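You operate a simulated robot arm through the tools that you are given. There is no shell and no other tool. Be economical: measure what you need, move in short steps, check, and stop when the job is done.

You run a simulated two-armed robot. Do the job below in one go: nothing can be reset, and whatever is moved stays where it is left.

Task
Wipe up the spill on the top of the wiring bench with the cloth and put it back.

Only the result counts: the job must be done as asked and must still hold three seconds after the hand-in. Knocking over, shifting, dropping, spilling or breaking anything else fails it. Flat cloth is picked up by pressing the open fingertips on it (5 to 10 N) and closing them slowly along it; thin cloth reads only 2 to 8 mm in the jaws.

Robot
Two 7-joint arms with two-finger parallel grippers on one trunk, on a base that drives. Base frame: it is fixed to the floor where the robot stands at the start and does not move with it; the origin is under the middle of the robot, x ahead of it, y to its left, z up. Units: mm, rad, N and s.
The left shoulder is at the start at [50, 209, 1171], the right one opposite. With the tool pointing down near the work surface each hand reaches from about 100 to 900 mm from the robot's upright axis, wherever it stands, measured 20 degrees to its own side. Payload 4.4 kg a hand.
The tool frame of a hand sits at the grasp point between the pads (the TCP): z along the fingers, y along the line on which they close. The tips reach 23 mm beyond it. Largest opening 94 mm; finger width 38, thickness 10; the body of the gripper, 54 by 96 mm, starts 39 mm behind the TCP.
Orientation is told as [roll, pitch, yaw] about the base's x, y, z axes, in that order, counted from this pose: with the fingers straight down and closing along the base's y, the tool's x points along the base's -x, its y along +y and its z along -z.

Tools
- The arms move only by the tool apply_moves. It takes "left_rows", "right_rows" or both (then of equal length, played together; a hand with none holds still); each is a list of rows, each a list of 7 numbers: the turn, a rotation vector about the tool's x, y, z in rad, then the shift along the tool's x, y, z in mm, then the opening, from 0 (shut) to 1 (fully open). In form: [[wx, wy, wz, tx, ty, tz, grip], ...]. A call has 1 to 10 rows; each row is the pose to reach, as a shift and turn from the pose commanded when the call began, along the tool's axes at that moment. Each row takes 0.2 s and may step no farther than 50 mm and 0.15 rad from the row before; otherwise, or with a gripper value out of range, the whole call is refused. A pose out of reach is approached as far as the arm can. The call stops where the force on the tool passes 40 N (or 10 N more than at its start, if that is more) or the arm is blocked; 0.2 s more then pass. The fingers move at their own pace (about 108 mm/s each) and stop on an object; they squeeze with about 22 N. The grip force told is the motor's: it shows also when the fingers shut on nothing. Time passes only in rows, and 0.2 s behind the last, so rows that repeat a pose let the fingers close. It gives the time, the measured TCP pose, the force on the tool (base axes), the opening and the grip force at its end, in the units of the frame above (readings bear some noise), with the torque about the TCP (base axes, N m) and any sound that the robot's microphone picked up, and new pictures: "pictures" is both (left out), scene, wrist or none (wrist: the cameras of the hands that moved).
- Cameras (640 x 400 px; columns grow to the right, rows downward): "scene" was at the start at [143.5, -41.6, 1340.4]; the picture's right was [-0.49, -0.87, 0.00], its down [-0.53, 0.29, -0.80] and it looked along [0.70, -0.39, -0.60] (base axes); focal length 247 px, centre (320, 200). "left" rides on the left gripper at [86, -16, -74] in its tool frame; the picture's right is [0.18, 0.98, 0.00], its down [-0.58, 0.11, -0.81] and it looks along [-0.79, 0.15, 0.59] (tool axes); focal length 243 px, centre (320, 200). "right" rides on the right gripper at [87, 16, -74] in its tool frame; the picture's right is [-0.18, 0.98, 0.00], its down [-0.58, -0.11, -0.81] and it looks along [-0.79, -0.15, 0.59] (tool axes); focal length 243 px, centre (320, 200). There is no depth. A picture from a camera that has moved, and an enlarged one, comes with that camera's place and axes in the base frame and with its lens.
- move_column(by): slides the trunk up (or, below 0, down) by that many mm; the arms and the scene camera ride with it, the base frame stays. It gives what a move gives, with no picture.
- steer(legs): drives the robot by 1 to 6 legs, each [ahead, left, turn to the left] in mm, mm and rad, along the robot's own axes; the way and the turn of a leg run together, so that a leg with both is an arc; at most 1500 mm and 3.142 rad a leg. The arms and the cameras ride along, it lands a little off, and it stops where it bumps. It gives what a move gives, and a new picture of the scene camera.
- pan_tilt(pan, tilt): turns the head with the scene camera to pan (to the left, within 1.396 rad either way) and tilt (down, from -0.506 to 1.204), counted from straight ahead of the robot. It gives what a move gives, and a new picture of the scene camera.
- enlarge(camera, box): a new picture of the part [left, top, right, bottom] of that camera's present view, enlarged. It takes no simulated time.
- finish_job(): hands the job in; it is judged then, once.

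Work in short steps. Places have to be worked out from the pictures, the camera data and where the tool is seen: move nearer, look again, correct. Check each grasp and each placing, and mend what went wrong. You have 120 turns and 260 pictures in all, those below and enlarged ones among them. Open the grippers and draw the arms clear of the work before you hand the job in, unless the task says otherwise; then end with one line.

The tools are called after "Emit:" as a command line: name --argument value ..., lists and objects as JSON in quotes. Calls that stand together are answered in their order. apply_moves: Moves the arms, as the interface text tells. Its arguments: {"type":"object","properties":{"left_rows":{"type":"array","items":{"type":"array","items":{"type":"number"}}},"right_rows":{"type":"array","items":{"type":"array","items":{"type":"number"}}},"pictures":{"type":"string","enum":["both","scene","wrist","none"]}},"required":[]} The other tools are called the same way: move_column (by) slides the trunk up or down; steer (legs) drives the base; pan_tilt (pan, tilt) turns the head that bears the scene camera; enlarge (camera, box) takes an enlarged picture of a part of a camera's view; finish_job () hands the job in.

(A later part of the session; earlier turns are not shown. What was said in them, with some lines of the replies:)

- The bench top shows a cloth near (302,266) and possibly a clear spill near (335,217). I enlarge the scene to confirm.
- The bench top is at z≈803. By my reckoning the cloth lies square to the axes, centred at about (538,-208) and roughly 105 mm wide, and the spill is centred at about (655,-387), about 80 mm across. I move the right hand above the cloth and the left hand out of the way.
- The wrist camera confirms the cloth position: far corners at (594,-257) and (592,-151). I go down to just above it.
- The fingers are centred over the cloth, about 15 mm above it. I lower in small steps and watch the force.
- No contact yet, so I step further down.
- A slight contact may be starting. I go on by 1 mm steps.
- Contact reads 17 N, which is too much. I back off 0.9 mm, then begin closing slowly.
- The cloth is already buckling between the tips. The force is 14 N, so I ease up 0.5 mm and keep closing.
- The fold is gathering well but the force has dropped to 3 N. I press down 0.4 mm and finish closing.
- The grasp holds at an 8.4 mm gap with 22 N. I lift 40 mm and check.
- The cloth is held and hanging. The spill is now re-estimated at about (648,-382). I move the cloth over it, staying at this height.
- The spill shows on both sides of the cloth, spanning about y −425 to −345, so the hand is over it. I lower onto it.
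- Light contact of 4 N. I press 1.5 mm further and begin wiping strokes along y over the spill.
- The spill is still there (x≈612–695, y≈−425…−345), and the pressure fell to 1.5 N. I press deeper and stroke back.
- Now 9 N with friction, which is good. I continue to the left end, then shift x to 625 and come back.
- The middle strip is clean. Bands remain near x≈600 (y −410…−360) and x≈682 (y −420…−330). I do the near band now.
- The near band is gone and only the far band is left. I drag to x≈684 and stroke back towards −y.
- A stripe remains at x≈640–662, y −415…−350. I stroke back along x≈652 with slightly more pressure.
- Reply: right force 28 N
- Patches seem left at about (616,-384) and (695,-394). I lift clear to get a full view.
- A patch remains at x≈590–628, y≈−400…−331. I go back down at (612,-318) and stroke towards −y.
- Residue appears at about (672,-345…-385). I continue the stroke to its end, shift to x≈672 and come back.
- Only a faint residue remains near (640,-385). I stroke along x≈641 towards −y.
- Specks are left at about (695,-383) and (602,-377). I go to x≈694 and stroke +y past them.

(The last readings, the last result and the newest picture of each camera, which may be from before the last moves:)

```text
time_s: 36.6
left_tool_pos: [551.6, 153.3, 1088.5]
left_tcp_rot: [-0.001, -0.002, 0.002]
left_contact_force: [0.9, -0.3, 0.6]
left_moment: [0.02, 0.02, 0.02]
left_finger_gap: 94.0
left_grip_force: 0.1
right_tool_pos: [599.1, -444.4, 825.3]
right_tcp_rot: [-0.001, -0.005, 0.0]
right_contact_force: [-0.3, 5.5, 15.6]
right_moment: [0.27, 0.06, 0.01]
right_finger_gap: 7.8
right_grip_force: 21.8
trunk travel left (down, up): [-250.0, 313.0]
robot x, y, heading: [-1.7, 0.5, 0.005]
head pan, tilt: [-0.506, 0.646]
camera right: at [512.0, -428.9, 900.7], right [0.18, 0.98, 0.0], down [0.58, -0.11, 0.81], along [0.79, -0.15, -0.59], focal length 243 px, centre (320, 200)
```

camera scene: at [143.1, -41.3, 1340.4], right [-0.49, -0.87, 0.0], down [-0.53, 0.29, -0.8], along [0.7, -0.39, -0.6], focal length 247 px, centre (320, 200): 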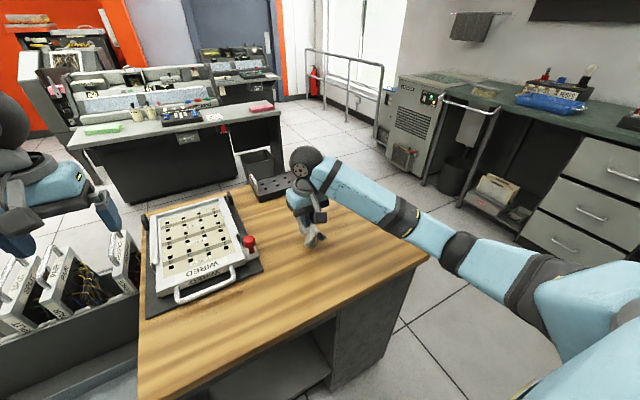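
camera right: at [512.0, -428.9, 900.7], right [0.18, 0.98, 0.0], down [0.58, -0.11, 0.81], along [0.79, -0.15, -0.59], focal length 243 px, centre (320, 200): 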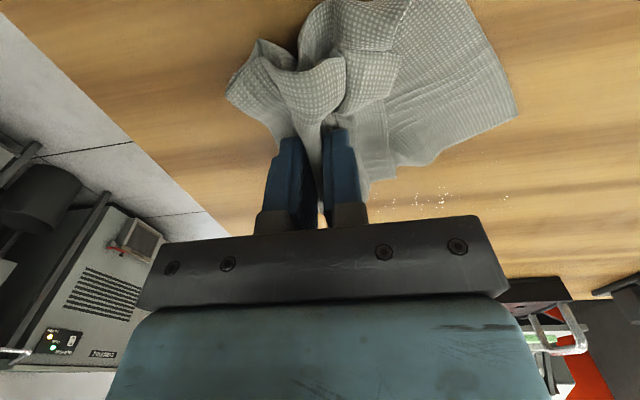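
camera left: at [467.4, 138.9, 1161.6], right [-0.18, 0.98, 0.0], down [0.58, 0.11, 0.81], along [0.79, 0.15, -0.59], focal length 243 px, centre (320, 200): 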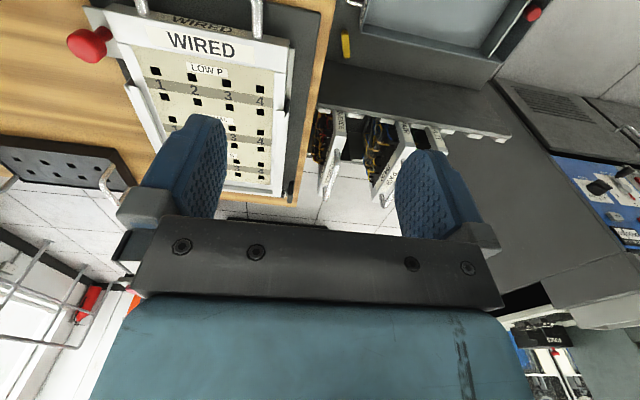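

Faint specks are left on x≈655–666, y −400…−330. I stroke along x≈660 towards +y, then lift for a look.

Emit:
apply_moves --right_rows '[[0, 0, 0, -20, 2, -0.2, 0], [0, 0, 0, -40, 4, -0.2, 0], [0, 0, 0, -60, 10, -0.2, 0], [0, 0, 0, -60, 28, -0.2, 0], [0, 0, 0, -60, 46, -0.2, 0], [0, 0, 0, -60, 64, -0.3, 0], [0, 0, 0, -60, 82, -0.4, 0], [0, 0, 0, -60, 100, -0.5, 0], [0, 0, 0, -60, 118, -0.6, 0], [0, 0, 0, -60, 138, -0.8, 0]]' --pictures "none"

Emit:
apply_moves --right_rows '[[0, 0, 0, 0, 0, -20, 0], [0, 0, 0, 15, 20, -45, 0], [0, 0, 0, 40, 40, -70, 0], [0, 0, 0, 70, 60, -90, 0]]' --pictures "none"

Emit:
enlarge --camera "right" --box '[60, 20, 380, 240]'

Emit:
enlarge --camera "scene" --box '[240, 160, 440, 285]'

```text
time_s: 38.8
left_tool_pos: [551.6, 152.8, 1087.9]
left_tcp_rot: [-0.001, -0.001, 0.003]
left_contact_force: [-0.9, 0.0, -0.3]
left_moment: [-0.01, 0.03, 0.0]
left_finger_gap: 94.0
left_grip_force: 0.1
right_tool_pos: [659.8, -305.1, 827.0]
right_tcp_rot: [0.001, 0.001, 0.0]
right_contact_force: [-0.3, -2.0, 3.4]
right_moment: [0.0, -0.02, 0.03]
right_finger_gap: 7.9
right_grip_force: 22.0
trunk travel left (down, up): [-250.0, 313.0]
robot x, y, heading: [-0.5, 0.9, 0.002]
head pan, tilt: [-0.506, 0.646]
```

```text
time_s: 39.8
left_tool_pos: [551.8, 154.0, 1088.6]
left_tcp_rot: [-0.001, 0.0, 0.002]
left_contact_force: [0.0, -0.2, -0.3]
left_moment: [0.0, -0.03, 0.0]
left_finger_gap: 93.9
left_grip_force: 0.1
right_tool_pos: [588.0, -246.4, 918.0]
right_tcp_rot: [-0.002, -0.001, 0.001]
right_contact_force: [0.5, 0.0, -0.8]
right_moment: [0.0, 0.01, 0.04]
right_finger_gap: 6.6
right_grip_force: 21.4
trunk travel left (down, up): [-250.0, 313.0]
robot x, y, heading: [1.6, 5.1, 0.004]
head pan, tilt: [-0.506, 0.646]
```

```text
1.82 times, centred on (220, 130) of right
camera zoom: at [501.7, -230.8, 992.9], right [0.18, 0.98, 0.0], down [0.58, -0.11, 0.81], along [0.79, -0.15, -0.59], focal length 441 px, centre (502, 327)
```

zoom: 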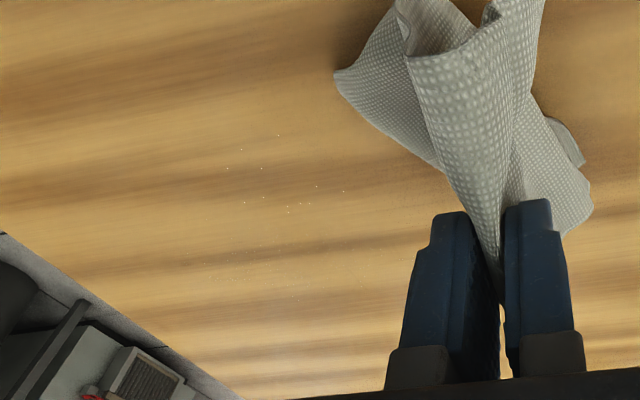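

```text
3.20 times, centred on (340, 222) of scene
camera zoom: at [142.8, -41.4, 1340.4], right [-0.49, -0.87, 0.0], down [-0.53, 0.29, -0.8], along [0.7, -0.39, -0.6], focal length 791 px, centre (256, 128)
```

zoom: 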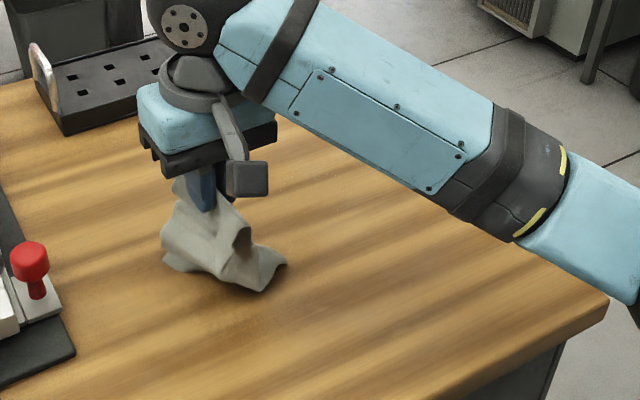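

Almost clean, with only a few specks at x≈591–625 and perhaps (675,-436). I do another round: down at (622,-308), a stroke to −y, and back along x≈597.

Emit:
apply_moves --right_rows '[[0, 0, 0, -17, -30, 20, 0], [0, 0, 0, -34, -62, 50, 0], [0, 0, 0, -34, -62, 75, 0], [0, 0, 0, -34, -62, 87, 0], [0, 0, 0, -34, -66, 90.2, 0], [0, 0, 0, -34, -86, 90.4, 0], [0, 0, 0, -34, -106, 90.6, 0], [0, 0, 0, -34, -126, 90.8, 0], [0, 0, 0, -34, -146, 91, 0], [0, 0, 0, -34, -166, 91.2, 0]]' --pictures "none"

Emit:
apply_moves --right_rows '[[0, 0, 0, 0, -20, 0, 0], [0, 0, 0, 0, -32, 0, 0], [0, 0, 0, 25, -28, -0.2, 0], [0, 0, 0, 25, -8, -0.3, 0], [0, 0, 0, 25, 12, -0.4, 0], [0, 0, 0, 25, 32, -0.5, 0], [0, 0, 0, 25, 52, -0.6, 0], [0, 0, 0, 25, 72, -0.8, 0], [0, 0, 0, 25, 92, -1, 0], [0, 0, 0, 10, 102, -1, 0]]' --pictures "wrist"

```text
time_s: 42.0
left_tool_pos: [551.7, 153.2, 1087.5]
left_tcp_rot: [0.0, 0.001, 0.003]
left_contact_force: [-0.1, -0.6, 0.1]
left_moment: [0.01, -0.02, 0.0]
left_finger_gap: 94.0
left_grip_force: 0.1
right_tool_pos: [622.7, -411.8, 825.5]
right_tcp_rot: [0.0, -0.003, -0.001]
right_contact_force: [-0.1, 2.2, 6.3]
right_moment: [0.11, -0.04, 0.02]
right_finger_gap: 7.1
right_grip_force: 22.0
trunk travel left (down, up): [-250.0, 313.0]
robot x, y, heading: [-0.1, -0.8, 0.006]
head pan, tilt: [-0.506, 0.646]
```

```text
time_s: 44.2
left_tool_pos: [553.0, 153.0, 1086.9]
left_tcp_rot: [0.001, -0.001, 0.003]
left_contact_force: [-0.2, 0.2, -0.1]
left_moment: [0.01, 0.03, 0.02]
left_finger_gap: 94.4
left_grip_force: 0.0
right_tool_pos: [612.0, -309.5, 828.7]
right_tcp_rot: [-0.002, -0.001, 0.001]
right_contact_force: [0.1, -0.8, 0.8]
right_moment: [-0.01, 0.05, 0.02]
right_finger_gap: 6.9
right_grip_force: 22.0
trunk travel left (down, up): [-250.0, 313.0]
robot x, y, heading: [0.8, 1.9, 0.003]
head pan, tilt: [-0.506, 0.646]
camera right: at [526.3, -294.4, 902.4], right [0.18, 0.98, 0.0], down [0.58, -0.11, 0.81], along [0.79, -0.15, -0.59], focal length 243 px, centre (320, 200)
```

right: 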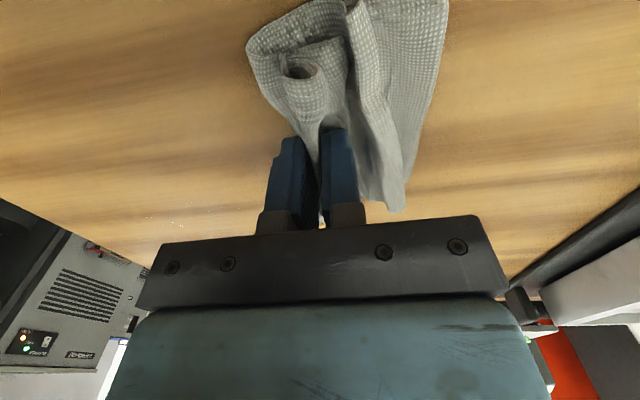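

Only specks around (667,-437) are visible now. I drag diagonally to x≈668 and stroke out to y≈−460, pressing 1 mm more.

Emit:
apply_moves --right_rows '[[0, 0, 0, -25, -5, 0.5, 0], [0, 0, 0, -50, -10, 1, 0], [0, 0, 0, -60, -20, 1, 0], [0, 0, 0, -60, -40, 1, 0], [0, 0, 0, -60, -60, 1, 0], [0, 0, 0, -60, -80, 1, 0], [0, 0, 0, -60, -100, 1, 0], [0, 0, 0, -60, -120, 1.2, 0], [0, 0, 0, -60, -140, 1.4, 0], [0, 0, 0, -60, -155, 1.4, 0]]' --pictures "wrist"

Emit:
apply_moves --right_rows '[[0, 0, 0, -22, 0, 0, 0], [0, 0, 0, -22, 20, 0, 0], [0, 0, 0, -22, 40, 0, 0], [0, 0, 0, -22, 60, 0, 0], [0, 0, 0, -22, 80, -0.2, 0], [0, 0, 0, -22, 100, -0.4, 0], [0, 0, 0, -22, 120, -0.6, 0], [0, 0, 0, -10, 140, -0.8, 0], [0, 0, 0, 0, 150, -15, 0]]' --pictures "none"

Emit:
apply_moves --right_rows '[[0, 0, 0, 15, 20, -25, 0], [0, 0, 0, 40, 40, -50, 0], [0, 0, 0, 75, 60, -75, 0]]' --pictures "none"

Emit:
enlarge --camera "right" --box '[60, 20, 380, 240]'

```text
time_s: 46.4
left_tool_pos: [550.6, 154.8, 1088.0]
left_tcp_rot: [-0.001, 0.0, 0.001]
left_contact_force: [0.2, -0.1, 0.1]
left_moment: [0.01, 0.02, 0.02]
left_finger_gap: 93.9
left_grip_force: 0.1
right_tool_pos: [671.1, -463.3, 826.6]
right_tcp_rot: [-0.003, -0.004, 0.0]
right_contact_force: [-0.5, 5.2, 16.1]
right_moment: [0.29, -0.05, 0.0]
right_finger_gap: 7.1
right_grip_force: 22.1
trunk travel left (down, up): [-250.0, 313.0]
robot x, y, heading: [-1.4, 1.2, -0.0]
head pan, tilt: [-0.506, 0.646]
camera right: at [585.6, -447.9, 900.3], right [0.18, 0.98, 0.0], down [0.58, -0.11, 0.81], along [0.79, -0.15, -0.59], focal length 243 px, centre (320, 200)
```

right: 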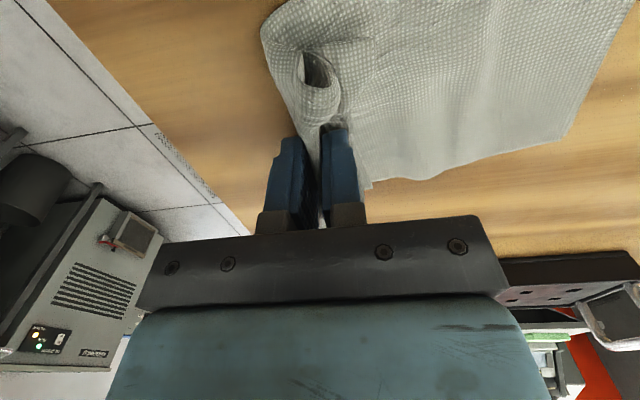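

```text
time_s: 48.4
left_tool_pos: [551.9, 153.6, 1087.5]
left_tcp_rot: [-0.001, 0.001, 0.003]
left_contact_force: [0.5, 0.6, 1.2]
left_moment: [-0.01, -0.03, 0.01]
left_finger_gap: 94.2
left_grip_force: 0.1
right_tool_pos: [672.7, -313.2, 838.6]
right_tcp_rot: [-0.001, 0.001, 0.0]
right_contact_force: [-0.6, -0.8, -1.3]
right_moment: [0.01, -0.04, 0.03]
right_finger_gap: 6.4
right_grip_force: 22.1
trunk travel left (down, up): [-250.0, 313.0]
robot x, y, heading: [0.3, 0.4, -0.011]
head pan, tilt: [-0.506, 0.646]
```

```text
time_s: 49.2
left_tool_pos: [552.3, 153.2, 1089.0]
left_tcp_rot: [0.002, 0.0, 0.003]
left_contact_force: [-0.1, 0.5, 0.5]
left_moment: [-0.01, -0.01, -0.01]
left_finger_gap: 93.8
left_grip_force: 0.1
right_tool_pos: [596.4, -255.7, 915.5]
right_tcp_rot: [0.001, -0.001, 0.0]
right_contact_force: [-1.3, 0.0, 0.0]
right_moment: [0.01, 0.01, -0.03]
right_finger_gap: 6.8
right_grip_force: 22.2
trunk travel left (down, up): [-250.0, 313.0]
robot x, y, heading: [0.8, 1.5, -0.001]
head pan, tilt: [-0.506, 0.646]
```

```text
1.82 times, centred on (220, 130) of right
camera zoom: at [510.4, -239.5, 990.5], right [0.18, 0.98, 0.0], down [0.58, -0.11, 0.81], along [0.79, -0.15, -0.59], focal length 441 px, centre (502, 327)
```

zoom: 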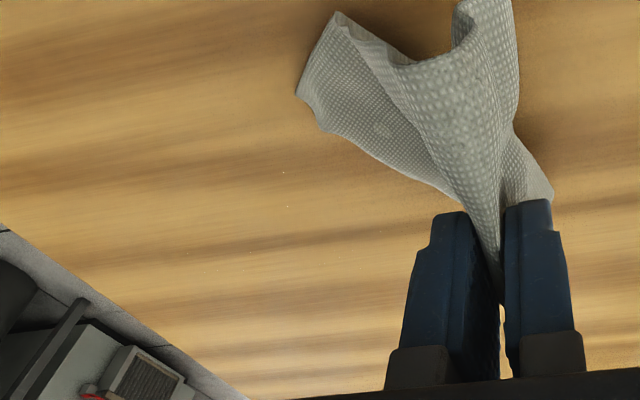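

Just two tiny specks remain near (617,-367) and (635,-377). I do one more double pass over x≈620 and 640.

Emit:
apply_moves --right_rows '[[0, 0, 0, -12, -30, 20, 0], [0, 0, 0, -24, -58, 50, 0], [0, 0, 0, -24, -58, 75, 0], [0, 0, 0, -24, -58, 86, 0], [0, 0, 0, -24, -62, 89, 0], [0, 0, 0, -24, -82, 89.5, 0], [0, 0, 0, -24, -102, 89.8, 0], [0, 0, 0, -24, -122, 90, 0], [0, 0, 0, -24, -142, 90, 0], [0, 0, 0, -24, -172, 90, 0]]' --pictures "none"

Emit:
apply_moves --right_rows '[[0, 0, 0, -20, -4, 0.3, 0], [0, 0, 0, -20, 16, 0.3, 0], [0, 0, 0, -20, 36, 0.3, 0], [0, 0, 0, -20, 56, 0.2, 0], [0, 0, 0, -20, 76, 0, 0], [0, 0, 0, -20, 96, 0, 0], [0, 0, 0, -20, 116, 0, 0], [0, 0, 0, -20, 116, -20, 0], [0, 0, 0, 0, 140, -50, 0], [0, 0, 0, 24, 172, -88, 0]]' --pictures "none"

Emit:
enlarge --camera "right" --box '[80, 50, 280, 240]'

```text
time_s: 51.4
left_tool_pos: [549.6, 154.1, 1088.9]
left_tcp_rot: [-0.001, -0.002, 0.002]
left_contact_force: [-0.3, 0.2, -0.4]
left_moment: [-0.02, 0.0, -0.03]
left_finger_gap: 94.0
left_grip_force: 0.0
right_tool_pos: [621.5, -426.2, 826.2]
right_tcp_rot: [0.0, -0.002, 0.0]
right_contact_force: [0.6, 6.1, 20.9]
right_moment: [0.27, 0.18, -0.07]
right_finger_gap: 7.0
right_grip_force: 22.3
trunk travel left (down, up): [-250.0, 313.0]
robot x, y, heading: [2.3, 1.9, -0.0]
head pan, tilt: [-0.506, 0.646]
```

```text
refused: row 10 steps farther than a row can; nothing moved
```

```text
2.11 times, centred on (180, 145) of right
camera zoom: at [533.8, -409.7, 900.9], right [0.18, 0.98, 0.0], down [0.58, -0.11, 0.81], along [0.79, -0.15, -0.59], focal length 511 px, centre (615, 316)
```

zoom: 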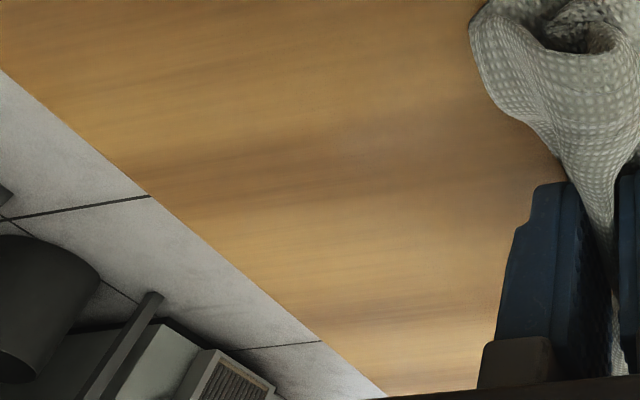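

The second call was refused because its last step was too long. I repeat it with smaller steps.

Emit:
apply_moves --right_rows '[[0, 0, 0, -20, -4, -0.3, 0], [0, 0, 0, -20, 16, -0.3, 0], [0, 0, 0, -20, 36, -0.3, 0], [0, 0, 0, -20, 56, -0.3, 0], [0, 0, 0, -20, 76, -0.3, 0], [0, 0, 0, -20, 96, -0.3, 0], [0, 0, 0, -20, 116, -0.3, 0], [0, 0, 0, -20, 116, -25, 0], [0, 0, 0, 0, 140, -55, 0], [0, 0, 0, 20, 165, -88, 0]]' --pictures "none"

Emit:
enlarge --camera "right" --box '[80, 50, 280, 240]'

```text
time_s: 53.6
left_tool_pos: [552.3, 153.9, 1086.4]
left_tcp_rot: [-0.001, 0.0, 0.003]
left_contact_force: [0.6, -0.3, 0.0]
left_moment: [0.01, 0.0, 0.01]
left_finger_gap: 93.9
left_grip_force: 0.0
right_tool_pos: [601.7, -259.1, 910.7]
right_tcp_rot: [0.0, -0.001, 0.0]
right_contact_force: [-0.6, 0.8, 0.1]
right_moment: [-0.02, -0.01, 0.02]
right_finger_gap: 6.6
right_grip_force: 22.0
trunk travel left (down, up): [-250.0, 313.0]
robot x, y, heading: [1.4, -0.8, -0.006]
head pan, tilt: [-0.506, 0.646]
```

```text
2.11 times, centred on (180, 145) of right
camera zoom: at [515.7, -243.7, 985.7], right [0.18, 0.98, 0.0], down [0.58, -0.11, 0.81], along [0.79, -0.15, -0.59], focal length 511 px, centre (615, 316)
```

zoom: 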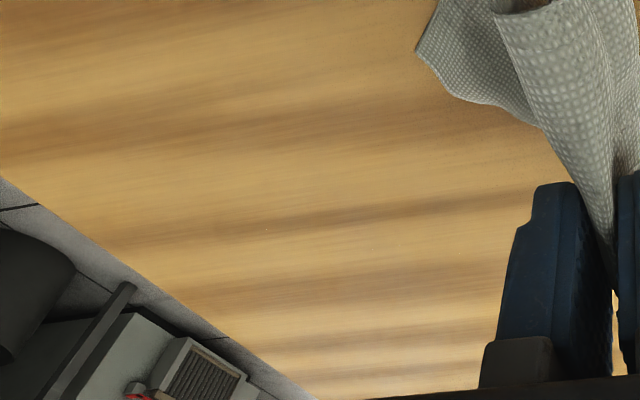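

The surface looks clean. I bring the cloth back over its original spot at (538,-207) and look.

Emit:
apply_moves --right_rows '[[0, 0, 0, 20, 17, 0, 0], [0, 0, 0, 40, 34, 0, 0], [0, 0, 0, 62, 51, 0, 0]]'

Emit:
enlarge --camera "scene" --box '[220, 160, 420, 300]'

```text
time_s: 54.4
left_tool_pos: [552.1, 153.0, 1087.5]
left_tcp_rot: [-0.001, 0.0, 0.002]
left_contact_force: [-1.0, 0.1, -0.2]
left_moment: [-0.01, 0.0, 0.02]
left_finger_gap: 94.2
left_grip_force: 0.0
right_tool_pos: [538.5, -209.3, 912.9]
right_tcp_rot: [0.0, -0.002, 0.0]
right_contact_force: [0.4, -0.2, -1.1]
right_moment: [0.02, -0.07, 0.02]
right_finger_gap: 6.7
right_grip_force: 22.5
trunk travel left (down, up): [-250.0, 313.0]
robot x, y, heading: [-2.4, -1.2, 0.001]
head pan, tilt: [-0.506, 0.646]
camera scene: at [143.2, -41.4, 1340.4], right [-0.49, -0.87, 0.0], down [-0.53, 0.29, -0.8], along [0.7, -0.39, -0.6], focal length 247 px, centre (320, 200)
camera right: at [452.2, -193.9, 986.2], right [0.18, 0.98, 0.0], down [0.58, -0.11, 0.81], along [0.79, -0.15, -0.59], focal length 243 px, centre (320, 200)
```

scene: 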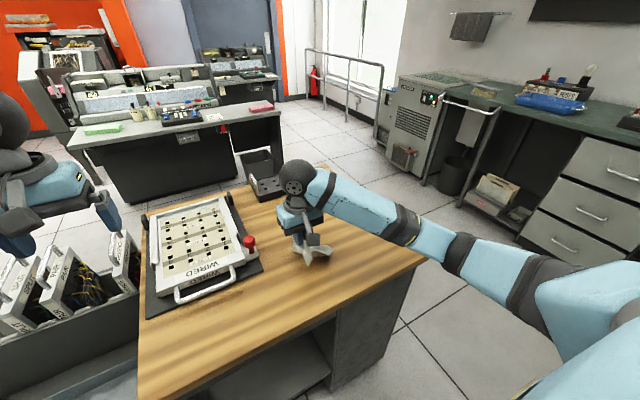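
right: 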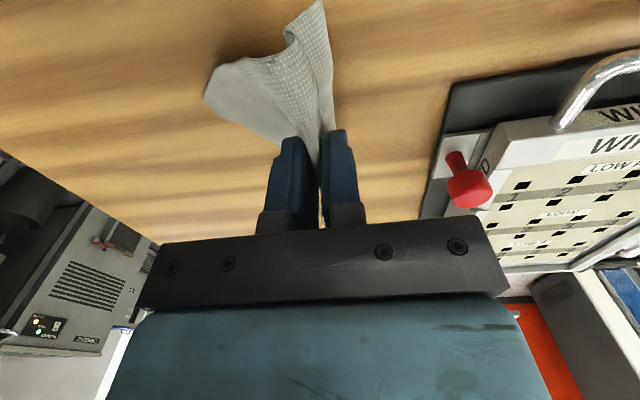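

```text
2.86 times, centred on (320, 230) of scene
camera zoom: at [143.2, -41.4, 1340.4], right [-0.49, -0.87, 0.0], down [-0.53, 0.29, -0.8], along [0.7, -0.39, -0.6], focal length 706 px, centre (320, 114)
```

zoom: 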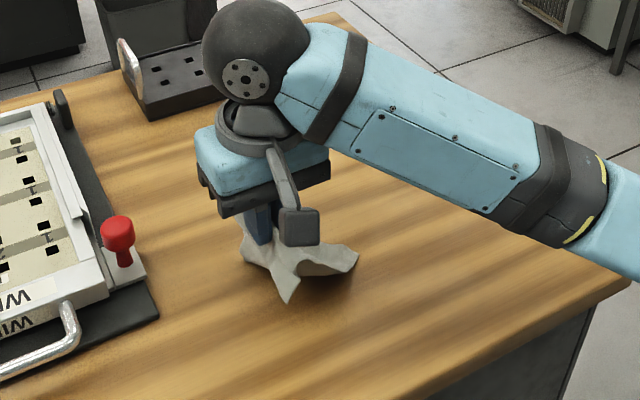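

The cloth hangs mostly to one side. I touch down at about y=−197 and drag slightly to −y so that it trails flat, centred on its original spot.

Emit:
apply_moves --right_rows '[[0, 0, 0, 0, 10, 25, 0], [0, 0, 0, 0, 10, 50, 0], [0, 0, 0, 0, 10, 70, 0], [0, 0, 0, 0, 10, 80, 0], [0, 0, 0, 0, 5, 83.5, 0], [0, 0, 0, 0, -8, 83.5, 0], [0, 0, 0, 0, -21, 83.5, 0], [0, 0, 0, 0, -35, 83.5, 0]]'

Emit:
enlarge --camera "scene" --box '[220, 160, 420, 300]'

```text
time_s: 56.2
left_tool_pos: [553.2, 152.3, 1088.1]
left_tcp_rot: [0.0, 0.0, 0.001]
left_contact_force: [-0.1, -0.4, 0.1]
left_moment: [-0.02, 0.02, -0.02]
left_finger_gap: 93.8
left_grip_force: 0.1
right_tool_pos: [539.6, -247.3, 828.3]
right_tcp_rot: [-0.001, -0.001, 0.0]
right_contact_force: [0.6, 0.4, 1.6]
right_moment: [0.0, -0.01, 0.03]
right_finger_gap: 6.6
right_grip_force: 22.1
trunk travel left (down, up): [-250.0, 313.0]
robot x, y, heading: [0.1, 0.3, 0.002]
head pan, tilt: [-0.506, 0.646]
camera scene: at [143.4, -41.8, 1340.4], right [-0.49, -0.87, 0.0], down [-0.53, 0.29, -0.8], along [0.7, -0.39, -0.6], focal length 247 px, centre (320, 200)
camera right: at [453.7, -230.6, 903.8], right [0.18, 0.98, 0.0], down [0.58, -0.11, 0.81], along [0.79, -0.15, -0.59], focal length 243 px, centre (320, 200)
```

scene: 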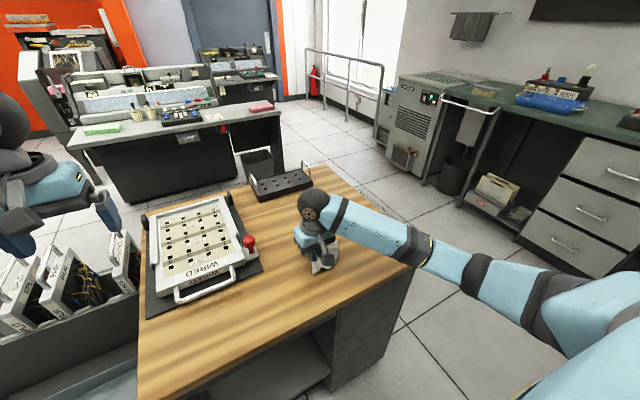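
right: 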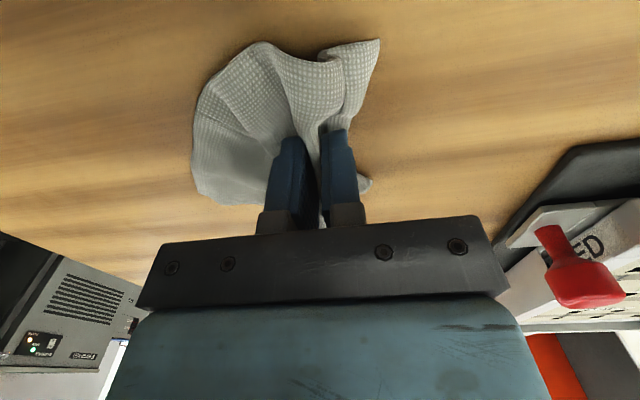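

```text
2.86 times, centred on (320, 230) of scene
camera zoom: at [143.4, -41.8, 1340.4], right [-0.49, -0.87, 0.0], down [-0.53, 0.29, -0.8], along [0.7, -0.39, -0.6], focal length 706 px, centre (320, 114)
```

zoom: 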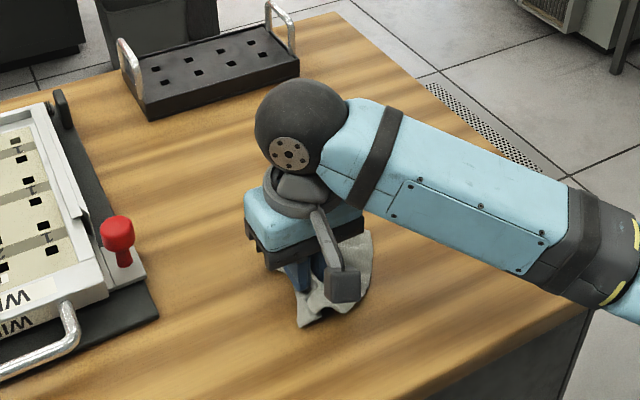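

The cloth now lies mostly on the −y side of the fingers (centre about y −280). I slide +y about 70 mm so it trails and its centre returns to about −207.

Emit:
apply_moves --right_rows '[[0, 0, 0, 0, 15, 0, 0], [0, 0, 0, 0, 30, 0, 0], [0, 0, 0, 0, 45, 0, 0], [0, 0, 0, 0, 60, 0, 0], [0, 0, 0, 0, 70, 0, 0]]'

Emit:
enlarge --camera "scene" --box '[220, 160, 420, 300]'

```text
time_s: 57.4
left_tool_pos: [552.5, 152.8, 1087.1]
left_tcp_rot: [0.0, -0.001, 0.002]
left_contact_force: [-0.2, -0.6, -1.1]
left_moment: [0.01, -0.03, 0.03]
left_finger_gap: 93.8
left_grip_force: 0.0
right_tool_pos: [539.2, -177.6, 828.3]
right_tcp_rot: [0.0, -0.002, 0.0]
right_contact_force: [0.4, -0.4, 1.5]
right_moment: [-0.02, -0.01, -0.03]
right_finger_gap: 6.8
right_grip_force: 22.2
trunk travel left (down, up): [-250.0, 313.0]
robot x, y, heading: [1.2, 0.1, -0.002]
head pan, tilt: [-0.506, 0.646]
camera scene: at [143.4, -41.5, 1340.4], right [-0.49, -0.87, 0.0], down [-0.53, 0.29, -0.8], along [0.7, -0.39, -0.6], focal length 247 px, centre (320, 200)
camera right: at [453.8, -160.7, 902.0], right [0.18, 0.98, 0.0], down [0.58, -0.11, 0.81], along [0.79, -0.15, -0.59], focal length 243 px, centre (320, 200)
```

scene: 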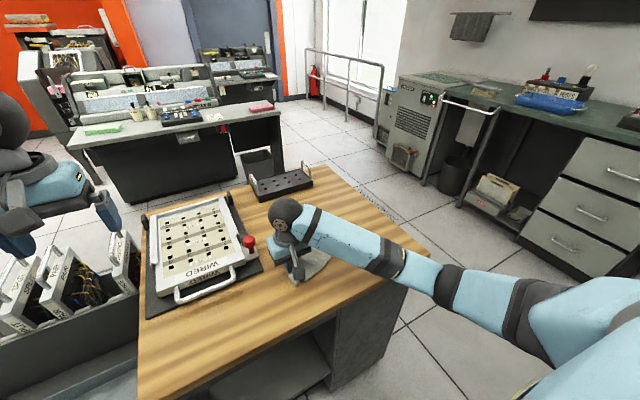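
right: 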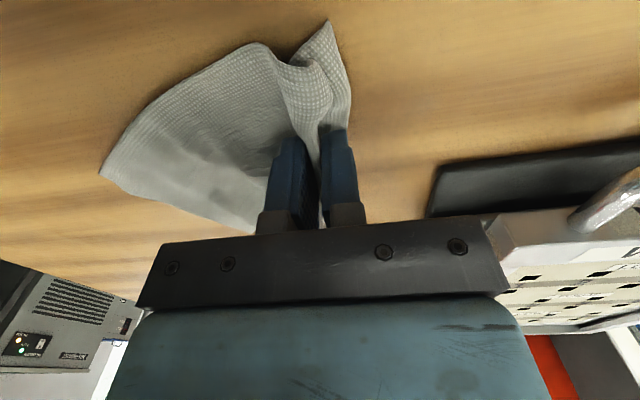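

```text
2.86 times, centred on (320, 230) of scene
camera zoom: at [143.4, -41.5, 1340.4], right [-0.49, -0.87, 0.0], down [-0.53, 0.29, -0.8], along [0.7, -0.39, -0.6], focal length 706 px, centre (320, 114)
```

zoom: 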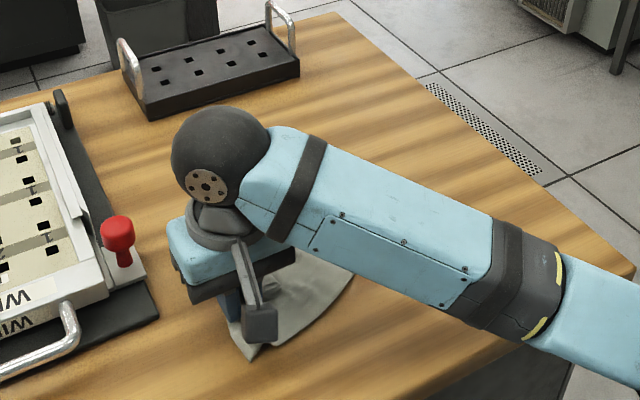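

The cloth has fanned out flat, with its centre near y −222. I slide another 12 mm, then slowly open with the tips barely touching.

Emit:
apply_moves --right_rows '[[0, 0, 0, 0, 12, 0, 0], [0, 0, 0, 0, 12, 0, 0.05], [0, 0, 0, 0, 12, 0, 0.1], [0, 0, 0, 0, 12, 0, 0.16], [0, 0, 0, 0, 12, -1, 0.22], [0, 0, 0, 0, 12, -1, 0.28], [0, 0, 0, 0, 12, -1, 0.34], [0, 0, 0, 0, 12, -2, 0.34], [0, 0, 0, 0, 12, -8, 0.34], [0, 0, 0, 0, 12, -16, 0.34]]'

```text
time_s: 59.6
left_tool_pos: [553.5, 153.4, 1087.3]
left_tcp_rot: [0.0, 0.0, 0.0]
left_contact_force: [-0.4, -1.3, 0.0]
left_moment: [-0.03, -0.02, 0.0]
left_finger_gap: 94.1
left_grip_force: 0.0
right_tool_pos: [539.8, -162.6, 844.0]
right_tcp_rot: [-0.001, -0.001, 0.001]
right_contact_force: [-0.9, -0.7, -0.9]
right_moment: [0.0, 0.02, -0.01]
right_finger_gap: 32.0
right_grip_force: 0.0
trunk travel left (down, up): [-250.0, 313.0]
robot x, y, heading: [-0.3, -3.0, 0.001]
head pan, tilt: [-0.506, 0.646]
camera scene: at [143.4, -41.5, 1340.4], right [-0.49, -0.87, 0.0], down [-0.53, 0.29, -0.8], along [0.7, -0.39, -0.6], focal length 247 px, centre (320, 200)
camera right: at [453.8, -147.9, 919.5], right [0.18, 0.98, 0.0], down [0.58, -0.11, 0.81], along [0.79, -0.15, -0.59], focal length 243 px, centre (320, 200)
```

scene: 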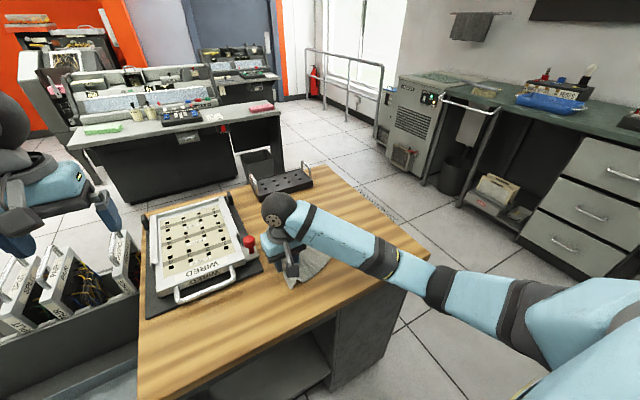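
right: 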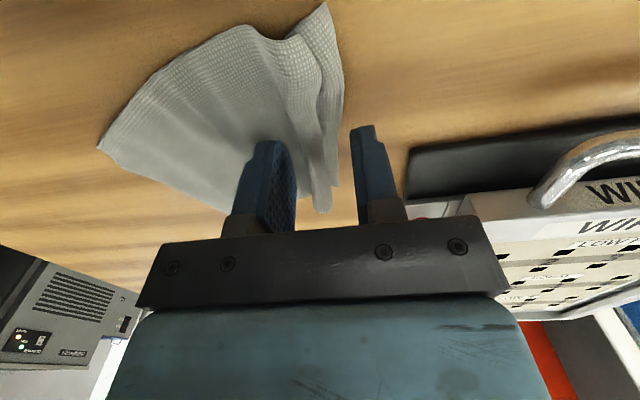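

The cloth is released and lies fairly flat. I raise straight up, then back away to the right for a clear view.

Emit:
apply_moves --right_rows '[[0, 0, 0, 0, 0, -25, 0.34], [0, 0, 0, 0, 0, -60, 0.34], [0, 0, 0, 0, 0, -100, 0.34], [0, 0, 0, 20, -30, -130, 0.34], [0, 0, 0, 45, -70, -145, 0.34], [0, 0, 0, 70, -110, -155, 0.34], [0, 0, 0, 95, -150, -165, 0.34], [0, 0, 0, 120, -190, -175, 0.34], [0, 0, 0, 145, -230, -180, 0.34], [0, 0, 0, 170, -270, -180, 0.34]]'

Emit:
enlarge --camera "scene" --box '[220, 160, 440, 300]'

Emit:
enlarge --camera "right" --box '[240, 40, 560, 240]'

```text
time_s: 61.8
left_tool_pos: [551.5, 154.1, 1088.6]
left_tcp_rot: [0.0, -0.002, 0.001]
left_contact_force: [-0.3, -0.6, 0.7]
left_moment: [-0.04, -0.02, 0.01]
left_finger_gap: 94.1
left_grip_force: 0.1
right_tool_pos: [370.4, -434.8, 1029.3]
right_tcp_rot: [0.0, -0.001, 0.002]
right_contact_force: [-0.5, -0.9, 1.0]
right_moment: [0.02, -0.02, 0.0]
right_finger_gap: 31.9
right_grip_force: 0.0
trunk travel left (down, up): [-250.0, 313.0]
robot x, y, heading: [1.9, 1.3, 0.0]
head pan, tilt: [-0.506, 0.646]
camera scene: at [141.6, -40.8, 1340.6], right [-0.48, -0.87, 0.0], down [-0.53, 0.29, -0.8], along [0.7, -0.39, -0.6], focal length 247 px, centre (320, 200)
camera right: at [284.3, -420.0, 1103.5], right [0.18, 0.98, 0.0], down [0.58, -0.11, 0.81], along [0.79, -0.15, -0.59], focal length 243 px, centre (320, 200)
```

scene: 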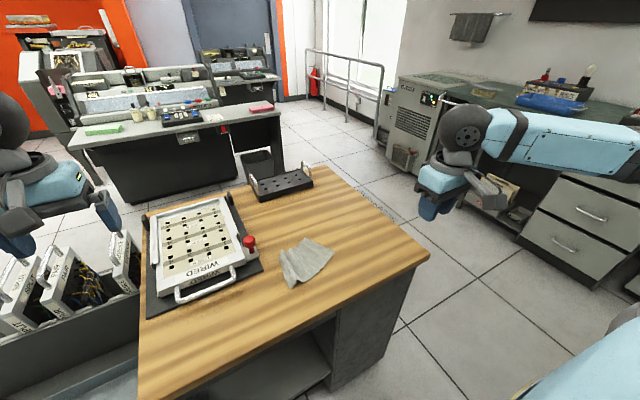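
right: 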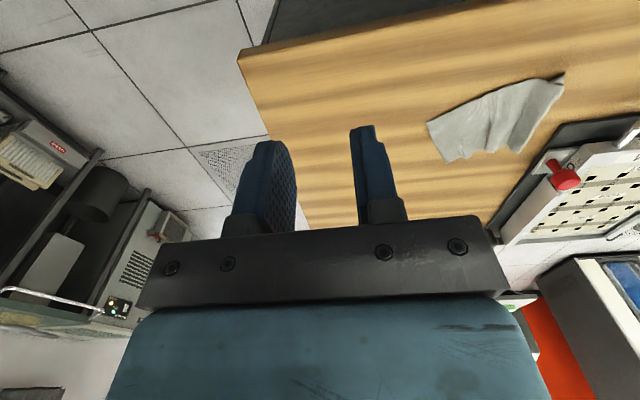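

```text
2.86 times, centred on (330, 230) of scene
camera zoom: at [141.6, -40.8, 1340.6], right [-0.48, -0.87, 0.0], down [-0.53, 0.29, -0.8], along [0.7, -0.39, -0.6], focal length 706 px, centre (291, 114)
```

zoom: 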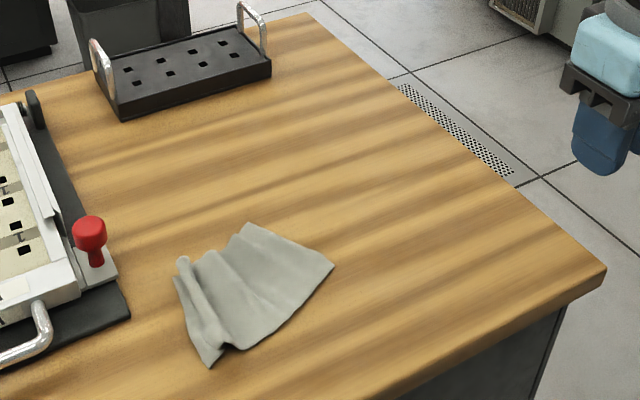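

```text
2.00 times, centred on (400, 140) of right
camera zoom: at [284.3, -420.0, 1103.5], right [0.18, 0.98, 0.0], down [0.58, -0.11, 0.81], along [0.79, -0.15, -0.59], focal length 485 px, centre (160, 320)
```

zoom: 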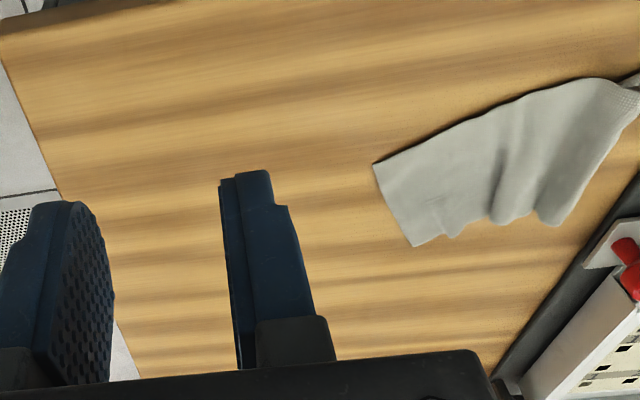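

The cloth lies within about 1–2 cm of its original spot and nothing else has moved. I take a last close look at the spill area.

Emit:
enlarge --camera "scene" --box '[305, 190, 375, 235]'

Emit:
apply_moves --right_rows '[[0, 0, 0, -40, 15, 20, 1], [0, 0, 0, -80, 35, 35, 1], [0, 0, 0, -120, 55, 50, 1]]' --pictures "none"

Emit:
enlarge --camera "right" --box '[200, 0, 420, 220]'

```text
8.89 times, centred on (340, 212) of scene
camera zoom: at [141.6, -40.8, 1340.6], right [-0.48, -0.87, 0.0], down [-0.53, 0.29, -0.8], along [0.7, -0.39, -0.6], focal length 2196 px, centre (142, 89)
```

zoom: 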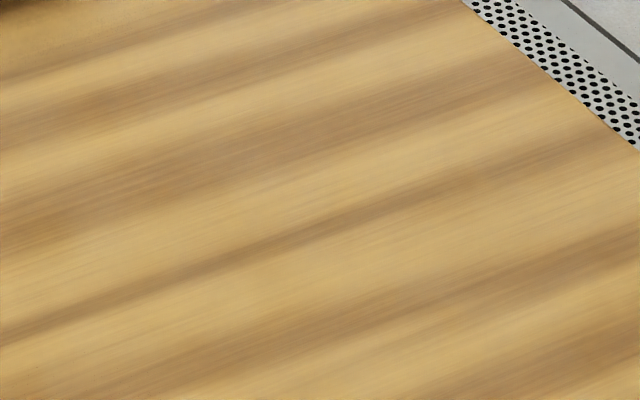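

```text
time_s: 62.6
left_tool_pos: [553.7, 153.1, 1086.4]
left_tcp_rot: [0.0, 0.001, 0.003]
left_contact_force: [0.2, -0.2, 0.1]
left_moment: [0.01, 0.0, -0.04]
left_finger_gap: 93.8
left_grip_force: 0.1
right_tool_pos: [491.7, -377.2, 978.5]
right_tcp_rot: [0.0, 0.001, 0.0]
right_contact_force: [1.2, 0.3, 0.2]
right_moment: [-0.01, -0.01, 0.0]
right_finger_gap: 94.1
right_grip_force: 0.1
trunk travel left (down, up): [-250.0, 313.0]
robot x, y, heading: [-1.8, -0.6, 0.003]
head pan, tilt: [-0.506, 0.646]
```

```text
1.82 times, centred on (310, 110) of right
camera zoom: at [405.2, -362.2, 1052.5], right [0.18, 0.98, 0.0], down [0.58, -0.11, 0.81], along [0.79, -0.15, -0.59], focal length 441 px, centre (338, 364)
```

zoom: 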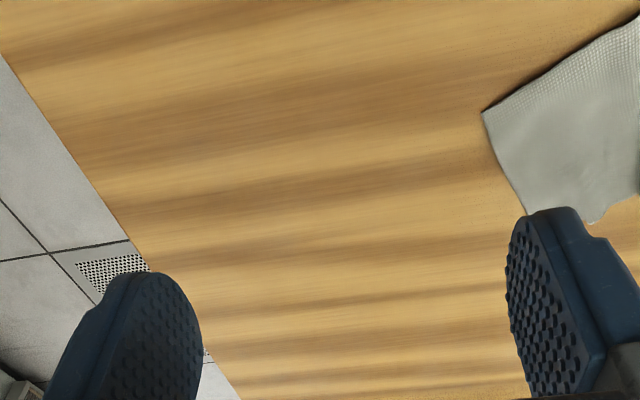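

The bench top is clean in both views. I draw the right arm back to its starting place.

Emit:
apply_moves --right_rows '[[0, 0, 0, 40, -25, -20, 1], [0, 0, 0, 80, -50, -35, 1], [0, 0, 0, 115, -75, -48, 1], [0, 0, 0, 140, -98, -48, 1]]' --pictures "scene"

```text
refused: row 1 steps farther than a row can; nothing moved
```

Row 1 stepped too far, so I retry with smaller steps.

Emit:
apply_moves --right_rows '[[0, 0, 0, 35, -22, -14, 1], [0, 0, 0, 70, -44, -28, 1], [0, 0, 0, 105, -70, -40, 1], [0, 0, 0, 140, -98, -48, 1]]' --pictures "scene"

```text
time_s: 63.6
left_tool_pos: [551.6, 154.4, 1089.3]
left_tcp_rot: [-0.003, -0.002, 0.004]
left_contact_force: [-0.3, -0.5, 0.4]
left_moment: [-0.01, -0.05, 0.01]
left_finger_gap: 93.9
left_grip_force: 0.1
right_tool_pos: [345.9, -473.7, 1022.2]
right_tcp_rot: [0.0, -0.004, 0.002]
right_contact_force: [0.0, 0.8, 0.7]
right_moment: [-0.01, -0.02, 0.06]
right_finger_gap: 94.0
right_grip_force: 0.1
trunk travel left (down, up): [-250.0, 313.0]
robot x, y, heading: [1.9, -0.3, -0.002]
head pan, tilt: [-0.506, 0.646]
camera scene: at [141.6, -39.2, 1340.6], right [-0.48, -0.87, 0.0], down [-0.53, 0.29, -0.8], along [0.7, -0.39, -0.6], focal length 247 px, centre (320, 200)
```

scene: 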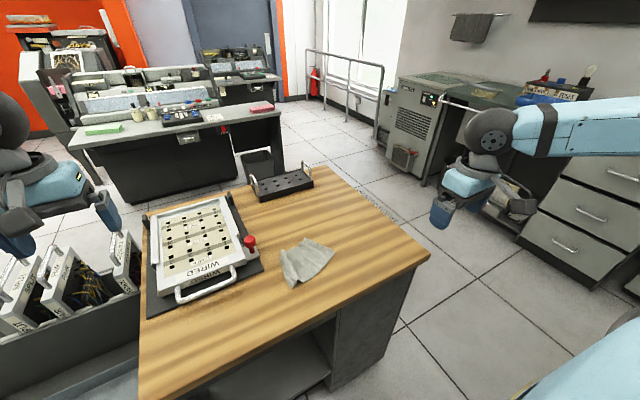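

The spill is gone, the cloth is back in its place, and both arms are clear with open grippers. I hand in.

Emit:
finish_job

```text
The job is handed in.
```

The spill on the wiring bench is wiped up, and the cloth is back within about 1–2 cm of where it was, now slightly creased rather than fully flat.
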